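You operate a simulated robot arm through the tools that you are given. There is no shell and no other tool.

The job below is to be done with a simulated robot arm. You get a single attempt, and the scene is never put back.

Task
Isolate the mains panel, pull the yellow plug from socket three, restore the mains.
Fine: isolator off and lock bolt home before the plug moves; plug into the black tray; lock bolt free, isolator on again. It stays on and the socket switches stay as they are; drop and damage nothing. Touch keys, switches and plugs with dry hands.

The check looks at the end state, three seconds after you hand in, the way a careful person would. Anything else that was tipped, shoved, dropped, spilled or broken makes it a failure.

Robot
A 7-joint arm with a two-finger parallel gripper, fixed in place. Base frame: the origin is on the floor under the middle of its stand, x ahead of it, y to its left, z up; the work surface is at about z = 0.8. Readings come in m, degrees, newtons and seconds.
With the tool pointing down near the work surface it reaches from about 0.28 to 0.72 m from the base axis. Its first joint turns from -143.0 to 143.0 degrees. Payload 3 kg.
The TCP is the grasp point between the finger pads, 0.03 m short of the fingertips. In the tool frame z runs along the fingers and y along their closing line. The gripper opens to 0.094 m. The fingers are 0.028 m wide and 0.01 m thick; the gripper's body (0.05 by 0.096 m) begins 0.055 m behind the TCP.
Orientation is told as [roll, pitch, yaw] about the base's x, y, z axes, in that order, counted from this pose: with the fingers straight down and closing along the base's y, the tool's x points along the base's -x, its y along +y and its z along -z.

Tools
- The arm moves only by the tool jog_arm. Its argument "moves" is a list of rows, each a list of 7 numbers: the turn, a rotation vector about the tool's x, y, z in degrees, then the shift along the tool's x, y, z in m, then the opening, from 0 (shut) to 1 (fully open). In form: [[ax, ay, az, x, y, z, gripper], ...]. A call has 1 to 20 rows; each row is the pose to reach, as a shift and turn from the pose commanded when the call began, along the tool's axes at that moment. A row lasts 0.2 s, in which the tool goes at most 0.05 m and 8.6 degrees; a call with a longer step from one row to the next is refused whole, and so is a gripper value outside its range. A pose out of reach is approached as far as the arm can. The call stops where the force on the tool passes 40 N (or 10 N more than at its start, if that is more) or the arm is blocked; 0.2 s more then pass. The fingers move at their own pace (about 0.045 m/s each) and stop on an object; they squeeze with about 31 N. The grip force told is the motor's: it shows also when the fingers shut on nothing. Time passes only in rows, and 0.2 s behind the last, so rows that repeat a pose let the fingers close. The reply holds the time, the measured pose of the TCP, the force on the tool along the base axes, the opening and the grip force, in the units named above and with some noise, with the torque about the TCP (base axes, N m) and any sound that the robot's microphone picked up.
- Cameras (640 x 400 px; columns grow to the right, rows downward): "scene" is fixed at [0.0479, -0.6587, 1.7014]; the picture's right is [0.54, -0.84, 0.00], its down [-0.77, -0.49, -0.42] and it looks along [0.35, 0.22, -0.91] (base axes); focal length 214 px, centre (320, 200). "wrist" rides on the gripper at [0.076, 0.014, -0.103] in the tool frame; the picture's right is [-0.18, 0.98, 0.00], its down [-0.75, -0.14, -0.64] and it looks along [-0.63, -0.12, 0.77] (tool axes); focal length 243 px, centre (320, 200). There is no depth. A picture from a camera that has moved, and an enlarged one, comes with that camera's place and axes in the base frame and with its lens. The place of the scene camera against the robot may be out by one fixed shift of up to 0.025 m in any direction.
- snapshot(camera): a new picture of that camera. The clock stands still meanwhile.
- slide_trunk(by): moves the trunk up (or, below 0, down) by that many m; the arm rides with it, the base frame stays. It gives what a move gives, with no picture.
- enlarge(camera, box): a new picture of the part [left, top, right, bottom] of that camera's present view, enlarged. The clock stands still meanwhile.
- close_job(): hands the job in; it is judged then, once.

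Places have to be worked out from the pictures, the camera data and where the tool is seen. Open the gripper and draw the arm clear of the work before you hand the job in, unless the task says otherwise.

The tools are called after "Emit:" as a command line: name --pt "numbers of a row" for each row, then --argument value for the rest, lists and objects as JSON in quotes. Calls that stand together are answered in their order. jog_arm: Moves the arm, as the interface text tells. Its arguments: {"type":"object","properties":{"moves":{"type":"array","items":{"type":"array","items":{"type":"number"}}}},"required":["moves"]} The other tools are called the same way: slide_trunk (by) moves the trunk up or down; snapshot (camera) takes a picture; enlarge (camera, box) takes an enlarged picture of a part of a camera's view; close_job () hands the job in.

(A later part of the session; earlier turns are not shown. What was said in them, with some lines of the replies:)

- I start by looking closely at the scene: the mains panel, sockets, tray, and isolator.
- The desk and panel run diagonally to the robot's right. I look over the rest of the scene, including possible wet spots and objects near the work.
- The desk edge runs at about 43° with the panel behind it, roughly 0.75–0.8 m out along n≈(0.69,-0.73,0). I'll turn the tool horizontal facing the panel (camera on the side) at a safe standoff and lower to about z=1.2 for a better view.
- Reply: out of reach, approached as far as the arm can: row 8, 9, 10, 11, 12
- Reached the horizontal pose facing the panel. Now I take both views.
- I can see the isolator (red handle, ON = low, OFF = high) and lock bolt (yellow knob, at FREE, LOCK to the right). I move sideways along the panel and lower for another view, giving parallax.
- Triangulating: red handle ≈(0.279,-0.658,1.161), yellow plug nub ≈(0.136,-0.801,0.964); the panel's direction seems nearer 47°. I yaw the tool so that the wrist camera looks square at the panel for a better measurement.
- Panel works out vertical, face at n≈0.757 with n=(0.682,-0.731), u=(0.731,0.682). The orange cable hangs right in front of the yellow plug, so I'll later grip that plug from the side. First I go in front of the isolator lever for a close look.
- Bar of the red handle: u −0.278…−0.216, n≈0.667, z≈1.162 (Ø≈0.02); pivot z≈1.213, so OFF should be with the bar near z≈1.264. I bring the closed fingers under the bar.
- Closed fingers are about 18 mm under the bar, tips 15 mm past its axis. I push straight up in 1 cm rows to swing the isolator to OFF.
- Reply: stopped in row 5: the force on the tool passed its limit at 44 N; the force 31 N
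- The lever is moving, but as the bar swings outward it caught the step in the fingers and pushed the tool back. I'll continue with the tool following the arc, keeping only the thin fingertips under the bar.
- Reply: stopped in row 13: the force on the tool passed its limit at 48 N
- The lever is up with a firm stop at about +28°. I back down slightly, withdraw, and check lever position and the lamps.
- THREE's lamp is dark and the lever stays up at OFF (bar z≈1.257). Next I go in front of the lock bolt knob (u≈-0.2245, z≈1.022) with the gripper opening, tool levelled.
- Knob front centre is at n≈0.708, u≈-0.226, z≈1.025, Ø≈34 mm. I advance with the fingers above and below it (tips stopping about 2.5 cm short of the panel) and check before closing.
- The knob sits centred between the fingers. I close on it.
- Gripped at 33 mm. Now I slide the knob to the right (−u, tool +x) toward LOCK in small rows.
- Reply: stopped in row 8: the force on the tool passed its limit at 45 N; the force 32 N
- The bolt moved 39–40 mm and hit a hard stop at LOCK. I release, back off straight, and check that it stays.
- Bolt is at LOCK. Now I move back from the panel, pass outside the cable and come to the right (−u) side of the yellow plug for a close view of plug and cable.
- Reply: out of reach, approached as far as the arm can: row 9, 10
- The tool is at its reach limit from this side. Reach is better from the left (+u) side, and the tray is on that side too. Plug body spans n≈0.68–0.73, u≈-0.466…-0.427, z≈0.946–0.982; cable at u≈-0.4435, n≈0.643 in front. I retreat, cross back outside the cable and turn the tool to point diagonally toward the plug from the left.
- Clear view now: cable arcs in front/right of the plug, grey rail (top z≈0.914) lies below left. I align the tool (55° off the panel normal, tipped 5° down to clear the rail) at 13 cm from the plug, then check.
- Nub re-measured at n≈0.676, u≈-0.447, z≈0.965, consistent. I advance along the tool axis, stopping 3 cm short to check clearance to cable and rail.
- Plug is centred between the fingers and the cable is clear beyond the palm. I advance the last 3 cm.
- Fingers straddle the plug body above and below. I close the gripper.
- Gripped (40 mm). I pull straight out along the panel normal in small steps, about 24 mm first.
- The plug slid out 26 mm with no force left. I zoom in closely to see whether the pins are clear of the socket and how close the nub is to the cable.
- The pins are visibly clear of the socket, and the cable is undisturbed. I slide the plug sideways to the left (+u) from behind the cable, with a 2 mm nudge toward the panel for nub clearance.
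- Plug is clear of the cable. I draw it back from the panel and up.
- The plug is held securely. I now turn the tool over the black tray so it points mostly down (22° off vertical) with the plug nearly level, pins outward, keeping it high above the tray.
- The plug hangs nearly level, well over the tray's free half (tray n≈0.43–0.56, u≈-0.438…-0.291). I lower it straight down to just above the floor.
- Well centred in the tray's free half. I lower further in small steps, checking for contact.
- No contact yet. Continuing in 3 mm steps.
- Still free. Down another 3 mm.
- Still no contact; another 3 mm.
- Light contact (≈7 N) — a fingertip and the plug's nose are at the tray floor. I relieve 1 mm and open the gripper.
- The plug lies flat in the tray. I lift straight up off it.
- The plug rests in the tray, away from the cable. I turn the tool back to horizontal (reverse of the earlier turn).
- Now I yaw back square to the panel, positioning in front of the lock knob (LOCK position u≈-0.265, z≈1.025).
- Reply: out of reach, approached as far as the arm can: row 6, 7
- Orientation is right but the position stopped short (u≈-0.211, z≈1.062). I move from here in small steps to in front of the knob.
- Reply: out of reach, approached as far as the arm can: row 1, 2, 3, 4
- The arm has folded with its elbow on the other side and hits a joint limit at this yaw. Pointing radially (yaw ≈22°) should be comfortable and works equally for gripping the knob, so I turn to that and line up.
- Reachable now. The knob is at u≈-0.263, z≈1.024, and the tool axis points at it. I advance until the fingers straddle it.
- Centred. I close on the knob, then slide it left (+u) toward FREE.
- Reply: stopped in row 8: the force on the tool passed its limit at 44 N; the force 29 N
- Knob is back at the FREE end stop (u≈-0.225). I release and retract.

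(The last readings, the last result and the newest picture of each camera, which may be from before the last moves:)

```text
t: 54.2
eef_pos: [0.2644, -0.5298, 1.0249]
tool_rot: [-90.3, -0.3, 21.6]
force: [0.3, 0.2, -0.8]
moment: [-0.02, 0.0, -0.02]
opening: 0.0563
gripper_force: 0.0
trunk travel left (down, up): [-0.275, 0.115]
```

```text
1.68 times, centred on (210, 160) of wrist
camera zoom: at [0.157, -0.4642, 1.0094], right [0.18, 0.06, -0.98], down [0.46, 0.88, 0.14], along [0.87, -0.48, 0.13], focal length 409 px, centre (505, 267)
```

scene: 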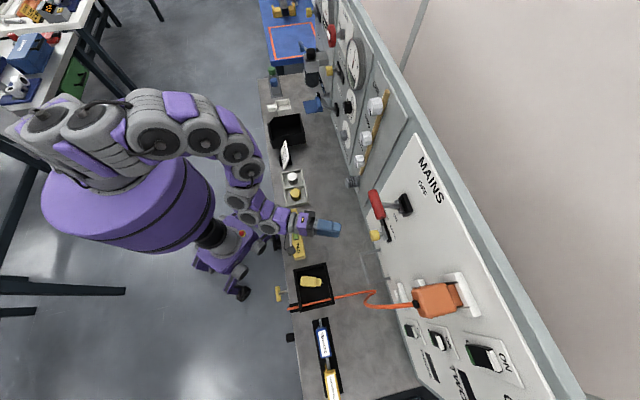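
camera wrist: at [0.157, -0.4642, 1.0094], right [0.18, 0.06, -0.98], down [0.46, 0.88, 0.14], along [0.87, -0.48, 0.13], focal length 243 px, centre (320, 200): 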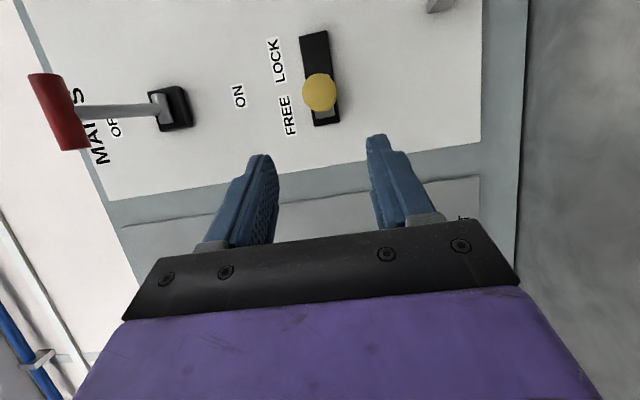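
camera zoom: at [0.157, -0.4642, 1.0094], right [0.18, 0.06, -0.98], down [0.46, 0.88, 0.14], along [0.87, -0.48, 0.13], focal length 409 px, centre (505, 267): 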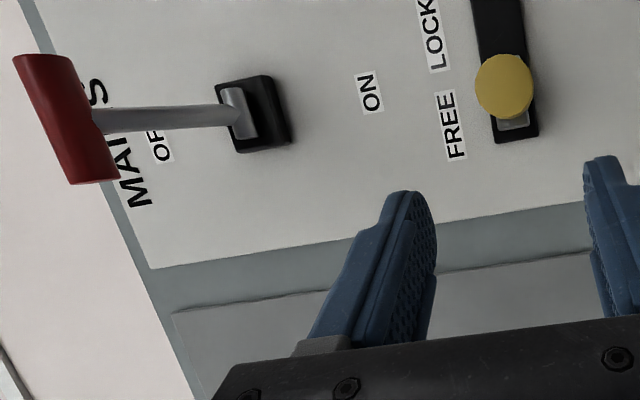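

Knob is at FREE and the lever still at OFF (bar z≈1.263). I close the fingers, rise in front of the panel and place the fingertips above the right half of the bar.

Emit:
jog_arm --pt "0 0 0 0.0073 -0.041 0.0017 0.3" --pt "0 0 0 0.0147 -0.082 0.0033 0.0" --pt "0 0 0 0.022 -0.123 0.005 0.0" --pt "0 0 0 0.0294 -0.164 0.0067 0.0" --pt "0 0 0 0.0367 -0.205 0.0084 0.0" --pt "0 0 0 0.0441 -0.246 0.01 0.0" --pt "0 0 0 0.0514 -0.285 0.0117 0.0" --pt "0 0 0 0.052 -0.285 0.03 0.0"

Emit:
snapshot --camera "wrist"

Emit:
enlarge --camera "wrist" --box '[200, 40, 520, 240]'

```text
t: 56.0
eef_pos: [0.2323, -0.5782, 1.2654]
tool_rot: [-90.4, -0.2, 21.7]
force: [0.3, -0.2, 0.0]
moment: [0.03, -0.04, 0.02]
opening: 0.0
gripper_force: 31.0
out of reach, approached as far as the arm can: row 4, 5, 6, 7, 8
trunk travel left (down, up): [-0.275, 0.115]
```

```text
taken
camera wrist: at [0.1235, -0.5128, 1.2506], right [0.18, 0.06, -0.98], down [0.46, 0.88, 0.14], along [0.87, -0.48, 0.13], focal length 243 px, centre (320, 200)
```

wrist: 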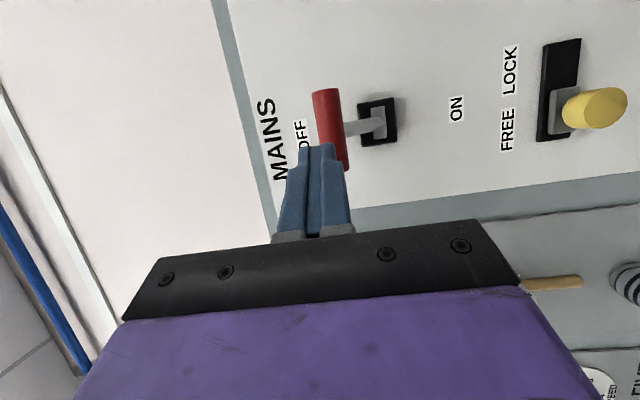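

```text
2.00 times, centred on (360, 140) of wrist
camera zoom: at [0.1235, -0.5128, 1.2506], right [0.18, 0.06, -0.98], down [0.46, 0.88, 0.14], along [0.87, -0.48, 0.13], focal length 485 px, centre (240, 320)
```

zoom: 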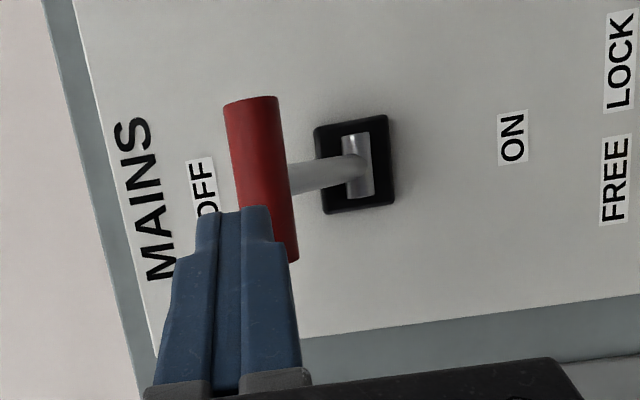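

The arm is at its height limit here. I raise the trunk by 6 cm to bring the fingers above the bar (tips are 5 cm in front of it, clear).

Emit:
slide_trunk --by 0.06

Emit:
enlarge --camera "wrist" --box '[200, 40, 520, 240]'

```text
t: 57.0
eef_pos: [0.2316, -0.5781, 1.3264]
tool_rot: [-90.5, -0.2, 21.7]
force: [0.2, -0.5, 0.0]
moment: [-0.01, 0.0, 0.0]
opening: 0.0
gripper_force: 31.5
trunk travel left (down, up): [-0.335, 0.055]
```

```text
2.00 times, centred on (360, 140) of wrist
camera zoom: at [0.1236, -0.5129, 1.3104], right [0.18, 0.06, -0.98], down [0.46, 0.88, 0.14], along [0.87, -0.48, 0.13], focal length 485 px, centre (240, 320)
```

zoom: 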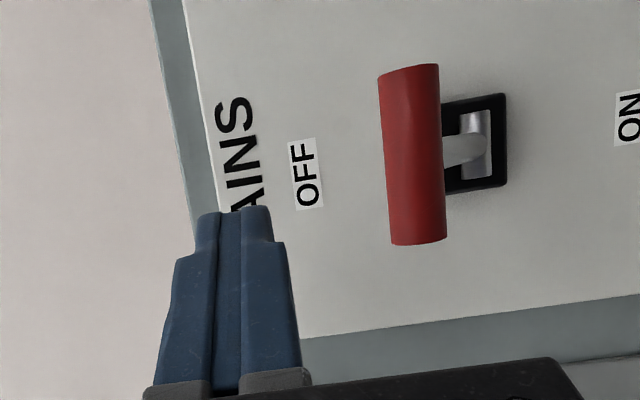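

Bar re-measured at n≈0.666, z≈1.2585. I move the fingertips over the right half of the bar, about 2 cm above it.

Emit:
jog_arm --pt "0 0 0 0.002 0.005 0.024 0" --pt "0 0 0 0.004 0.014 0.05 0" --pt "0 0 0 0.0052 0.027 0.0722 0" --pt "0 0 0 0.0052 0.027 0.0722 0"

Emit:
enlarge --camera "wrist" --box '[200, 40, 520, 240]'

Emit:
enlarge --camera "scene" --box '[300, 150, 460, 250]'

```text
t: 58.0
eef_pos: [0.2548, -0.6482, 1.3004]
tool_rot: [-90.3, -0.1, 21.7]
force: [-0.1, -0.2, 0.6]
moment: [-0.02, 0.0, -0.02]
opening: 0.0001
gripper_force: 31.2
trunk travel left (down, up): [-0.335, 0.055]
```

```text
2.00 times, centred on (360, 140) of wrist
camera zoom: at [0.1463, -0.5826, 1.2855], right [0.18, 0.06, -0.98], down [0.46, 0.88, 0.14], along [0.87, -0.48, 0.12], focal length 485 px, centre (240, 320)
```

zoom: 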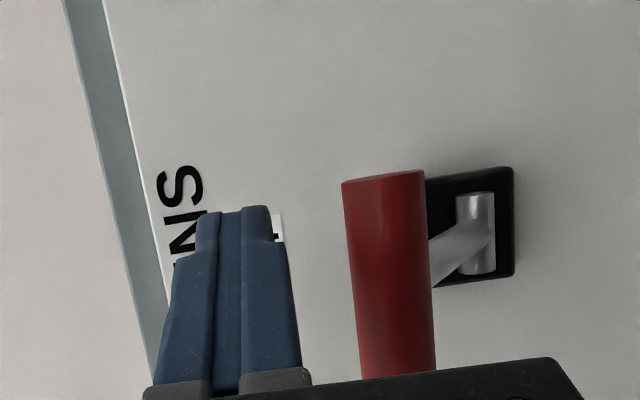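

```text
4.00 times, centred on (380, 200) of scene
camera zoom: at [0.0479, -0.6587, 1.7014], right [0.54, -0.84, 0.0], down [-0.77, -0.49, -0.42], along [0.35, 0.22, -0.91], focal length 858 px, centre (80, 200)
```

zoom: 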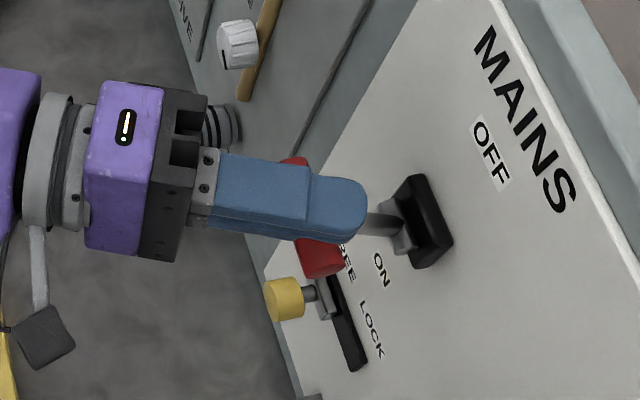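

Fingers are above the bar. I push down along the arc to swing the isolator to ON until it meets its stop.

Emit:
jog_arm --pt "0 0 0 0.0015 0.012 -0.0037 0" --pt "0 0 0 0.0018 0.0244 -0.0047 0" --pt "0 0 0 0.003 0.0342 -0.0077 0" --pt "0 0 0 0.0042 0.043 -0.0107 0" --pt "0 0 0 0.0047 0.0515 -0.012 0" --pt "0 0 0 0.0051 0.0604 -0.013 0" --pt "0 0 0 0.0053 0.0694 -0.0135 0" --pt "0 0 0 0.0051 0.0784 -0.013 0" --pt "0 0 0 0.0047 0.0873 -0.012 0" --pt "0 0 0 0.004 0.096 -0.0102 0" --pt "0 0 0 0.003 0.1046 -0.0077 0" --pt "0 0 0 0.0016 0.1129 -0.0042 0" --pt "0 0 0 0.0003 0.1209 -0.0007 0" --pt "0 0 0 -0.0004 0.127 0.0009 0"

Emit:
enlarge --camera "wrist" --box '[200, 40, 520, 240]'

Emit:
enlarge --camera "scene" --box '[300, 150, 460, 250]'

Emit:
enlarge --camera "scene" --box '[380, 300, 540, 400]'

```text
t: 61.2
eef_pos: [0.2545, -0.6481, 1.18]
tool_rot: [-91.5, -0.2, 21.5]
force: [-5.4, 7.8, 13.6]
moment: [-0.03, -0.21, 0.06]
opening: 0.0
gripper_force: 31.5
trunk travel left (down, up): [-0.335, 0.055]
stopped in row 14: the force on the tool passed its limit at 42 N (the readings are from after the stop); the commanded pose is now the measured one
```

```text
2.00 times, centred on (360, 140) of wrist
camera zoom: at [0.1454, -0.5826, 1.1633], right [0.18, 0.05, -0.98], down [0.46, 0.88, 0.13], along [0.87, -0.48, 0.14], focal length 485 px, centre (240, 320)
```

zoom: 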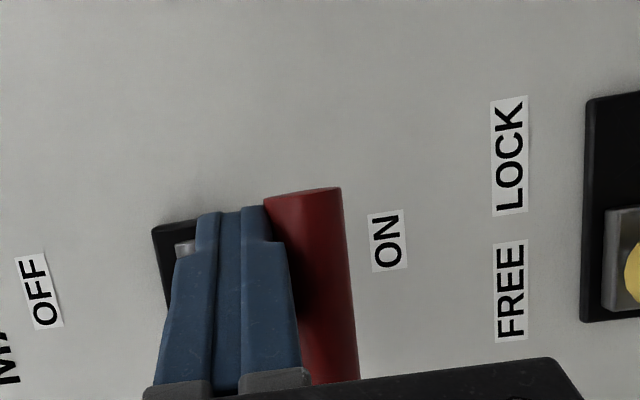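

```text
4.00 times, centred on (380, 200) of scene
camera zoom: at [0.0479, -0.6587, 1.7014], right [0.54, -0.84, 0.0], down [-0.77, -0.49, -0.42], along [0.35, 0.22, -0.91], focal length 858 px, centre (80, 200)
```

zoom: 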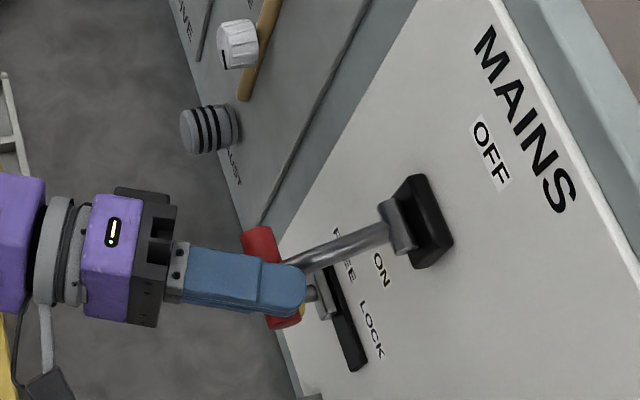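

```text
4.00 times, centred on (460, 350) of scene
camera zoom: at [0.0479, -0.6587, 1.7014], right [0.54, -0.84, 0.0], down [-0.77, -0.49, -0.42], along [0.35, 0.22, -0.91], focal length 858 px, centre (-240, -400)
```

zoom: 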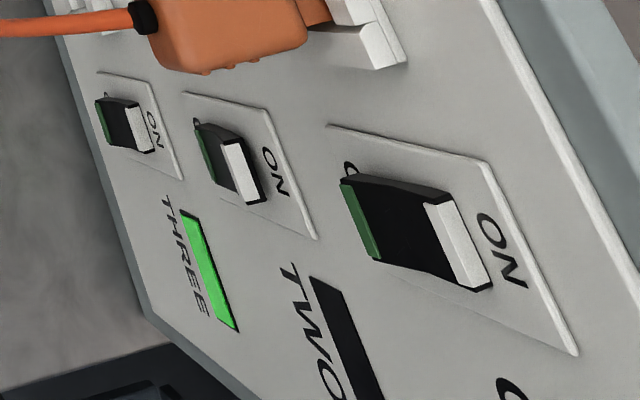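

The lamp of THREE is lit again; the lever met its ON stop. I lift off the bar, retreat from the panel and recheck.

Emit:
jog_arm --pt "0 0 0 0 -0.006 -0.002 0" --pt "0 0 0 0 -0.012 -0.02 0" --pt "0 0 0 0 -0.012 -0.06 0" --pt "0 0 0 0 -0.012 -0.1 0" --pt "0 0 0 0 -0.012 -0.14 0.2" --pt "0 0 0 0 -0.012 -0.17 0.5" --pt "0 0 0 0 -0.012 -0.17 0.6" --pt "0 0 0 0 -0.012 -0.17 0.6"

Emit:
snapshot --camera "wrist"

Emit:
enlarge --camera "scene" --box '[300, 150, 460, 250]'

Emit:
enlarge --camera "scene" --box '[270, 240, 430, 340]'

Emit:
enlarge --camera "scene" --box '[380, 300, 540, 400]'

```text
t: 63.0
eef_pos: [0.2062, -0.5052, 1.1608]
tool_rot: [-91.0, 0.3, 21.5]
force: [-0.3, 0.3, -1.0]
moment: [0.01, -0.01, -0.01]
opening: 0.0566
gripper_force: 0.0
out of reach, approached as far as the arm can: row 5, 6, 7, 8
trunk travel left (down, up): [-0.335, 0.055]
```

```text
taken
camera wrist: at [0.0972, -0.4389, 1.1458], right [0.17, 0.05, -0.98], down [0.47, 0.88, 0.13], along [0.87, -0.48, 0.13], focal length 243 px, centre (320, 200)
```

wrist: 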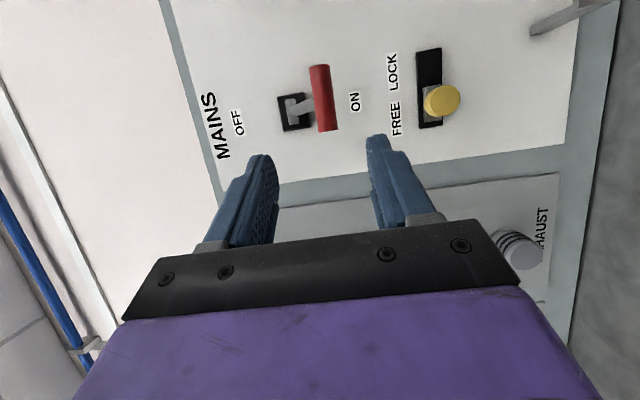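

```text
4.00 times, centred on (380, 200) of scene
camera zoom: at [0.0479, -0.6587, 1.7014], right [0.54, -0.84, 0.0], down [-0.77, -0.49, -0.42], along [0.35, 0.22, -0.91], focal length 858 px, centre (80, 200)
```

zoom: 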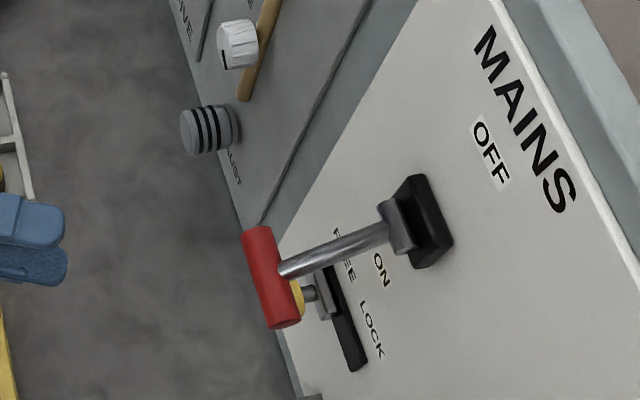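

```text
4.00 times, centred on (350, 290) of scene
camera zoom: at [0.0479, -0.6587, 1.7014], right [0.54, -0.84, 0.0], down [-0.77, -0.49, -0.42], along [0.35, 0.22, -0.91], focal length 858 px, centre (200, -160)
```

zoom: 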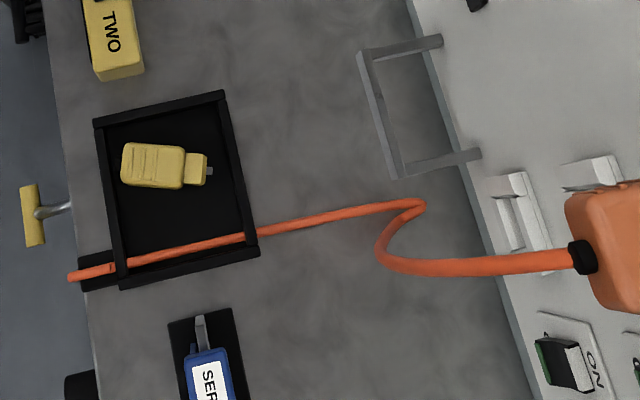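

```text
4.00 times, centred on (460, 350) of scene
camera zoom: at [0.0479, -0.6587, 1.7014], right [0.54, -0.84, 0.0], down [-0.77, -0.49, -0.42], along [0.35, 0.22, -0.91], focal length 858 px, centre (-240, -400)
```

zoom: 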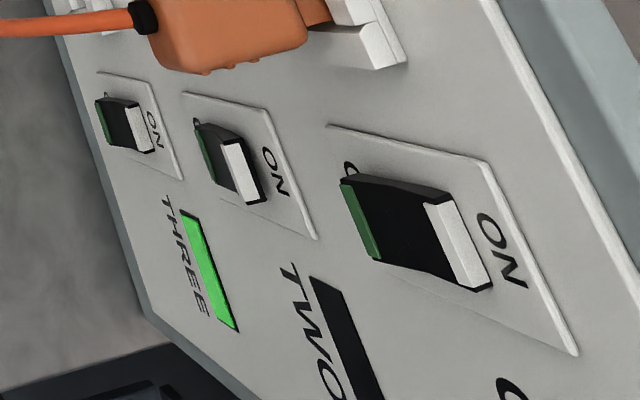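

Mains on, bolt at FREE, plug in the tray, switches unchanged, cable undisturbed. I compare the lever with its initial ON view and draw the arm further back.

Emit:
jog_arm --pt "0 6.6 0 0.0157 -0.018 -0.018 0.6" --pt "0 13.2 0 0.0314 -0.036 -0.036 0.6" --pt "0 19.8 0 0.047 -0.054 -0.054 0.6" --pt "0 26.4 0 0.0627 -0.072 -0.072 0.6" --pt "0 33 0 0.0784 -0.09 -0.09 0.6"

Emit:
enlarge --camera "scene" --box '[340, 160, 540, 285]'

Emit:
snapshot --camera "scene"

Emit:
snapshot --camera "wrist"

```text
t: 64.2
eef_pos: [0.1328, -0.4944, 1.21]
tool_rot: [-90.8, -0.8, -11.4]
force: [0.4, 0.0, -0.1]
moment: [-0.02, 0.01, 0.0]
opening: 0.0564
gripper_force: 0.1
out of reach, approached as far as the arm can: row 1, 2, 3, 4, 5
trunk travel left (down, up): [-0.335, 0.055]
```

```text
3.20 times, centred on (440, 222) of scene
camera zoom: at [0.0479, -0.6587, 1.7014], right [0.54, -0.84, 0.0], down [-0.77, -0.49, -0.42], along [0.35, 0.22, -0.91], focal length 686 px, centre (-64, 128)
```

zoom: 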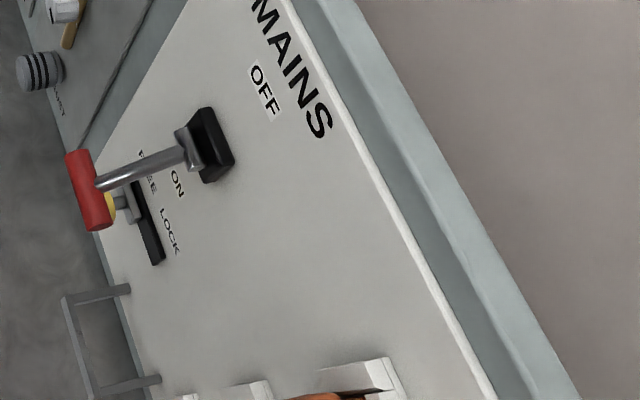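

```text
taken
```

scene: 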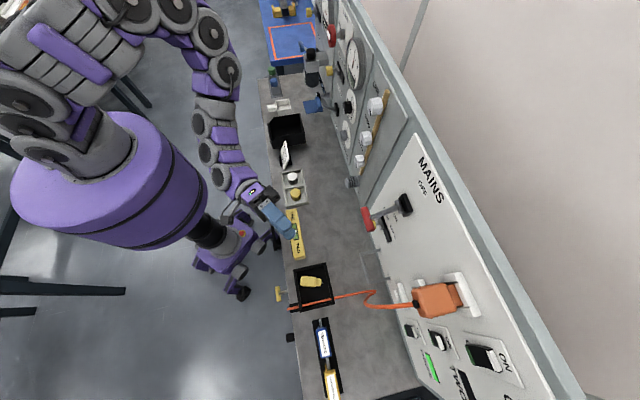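

```text
taken
camera wrist: at [0.0794, -0.3798, 1.1925], right [0.19, -0.05, -0.98], down [0.86, 0.48, 0.14], along [0.47, -0.87, 0.14], focal length 243 px, centre (320, 200)
```

wrist: 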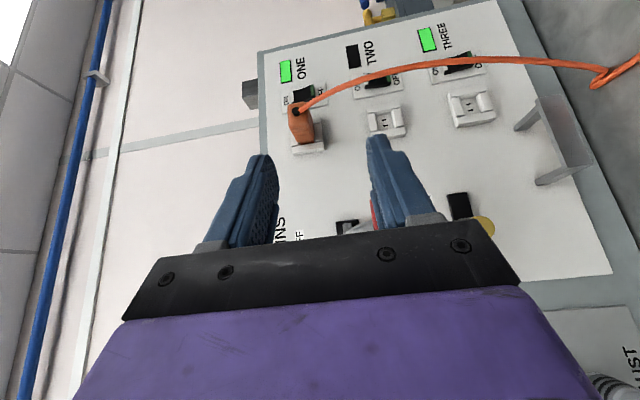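

Lever and bolt match their initial ON/FREE views, lamps ONE and THREE are lit, socket three is empty, the plug lies in the tray, and the arm is open-handed and clear. I hand the job in.

Emit:
close_job

```text
The job is handed in.
```

The job is done and handed in. The yellow plug is out of socket three and lying flat in the black tray, and the mains are back on.

- **Isolation:** I pushed the isolator up to OFF and slid the lock bolt home to its LOCK stop before touching the plug. The lamp of socket three was dark at that point.
- **Plug:** The orange cable hangs in front of socket three, so I gripped the plug from the left. I pulled it straight out and slid it sideways from behind the cable. The cable and the orange plug were not disturbed.
- **Tray:** I lowered the plug until it touched the tray floor before releasing it, clear of the cable that crosses the tray.
- **Restore:** The lock bolt is back at its FREE stop and the isolator is fully ON. Both match their starting views, and lamps ONE and THREE are lit as they were at the start.
- **Rest of the bench:** The socket switches are as I found them, and I saw nothing else moved.

To get above the isolator handle on the way back I raised the trunk 6 cm, and I left it there. The gripper is open and the arm is drawn clear, well above the bench.
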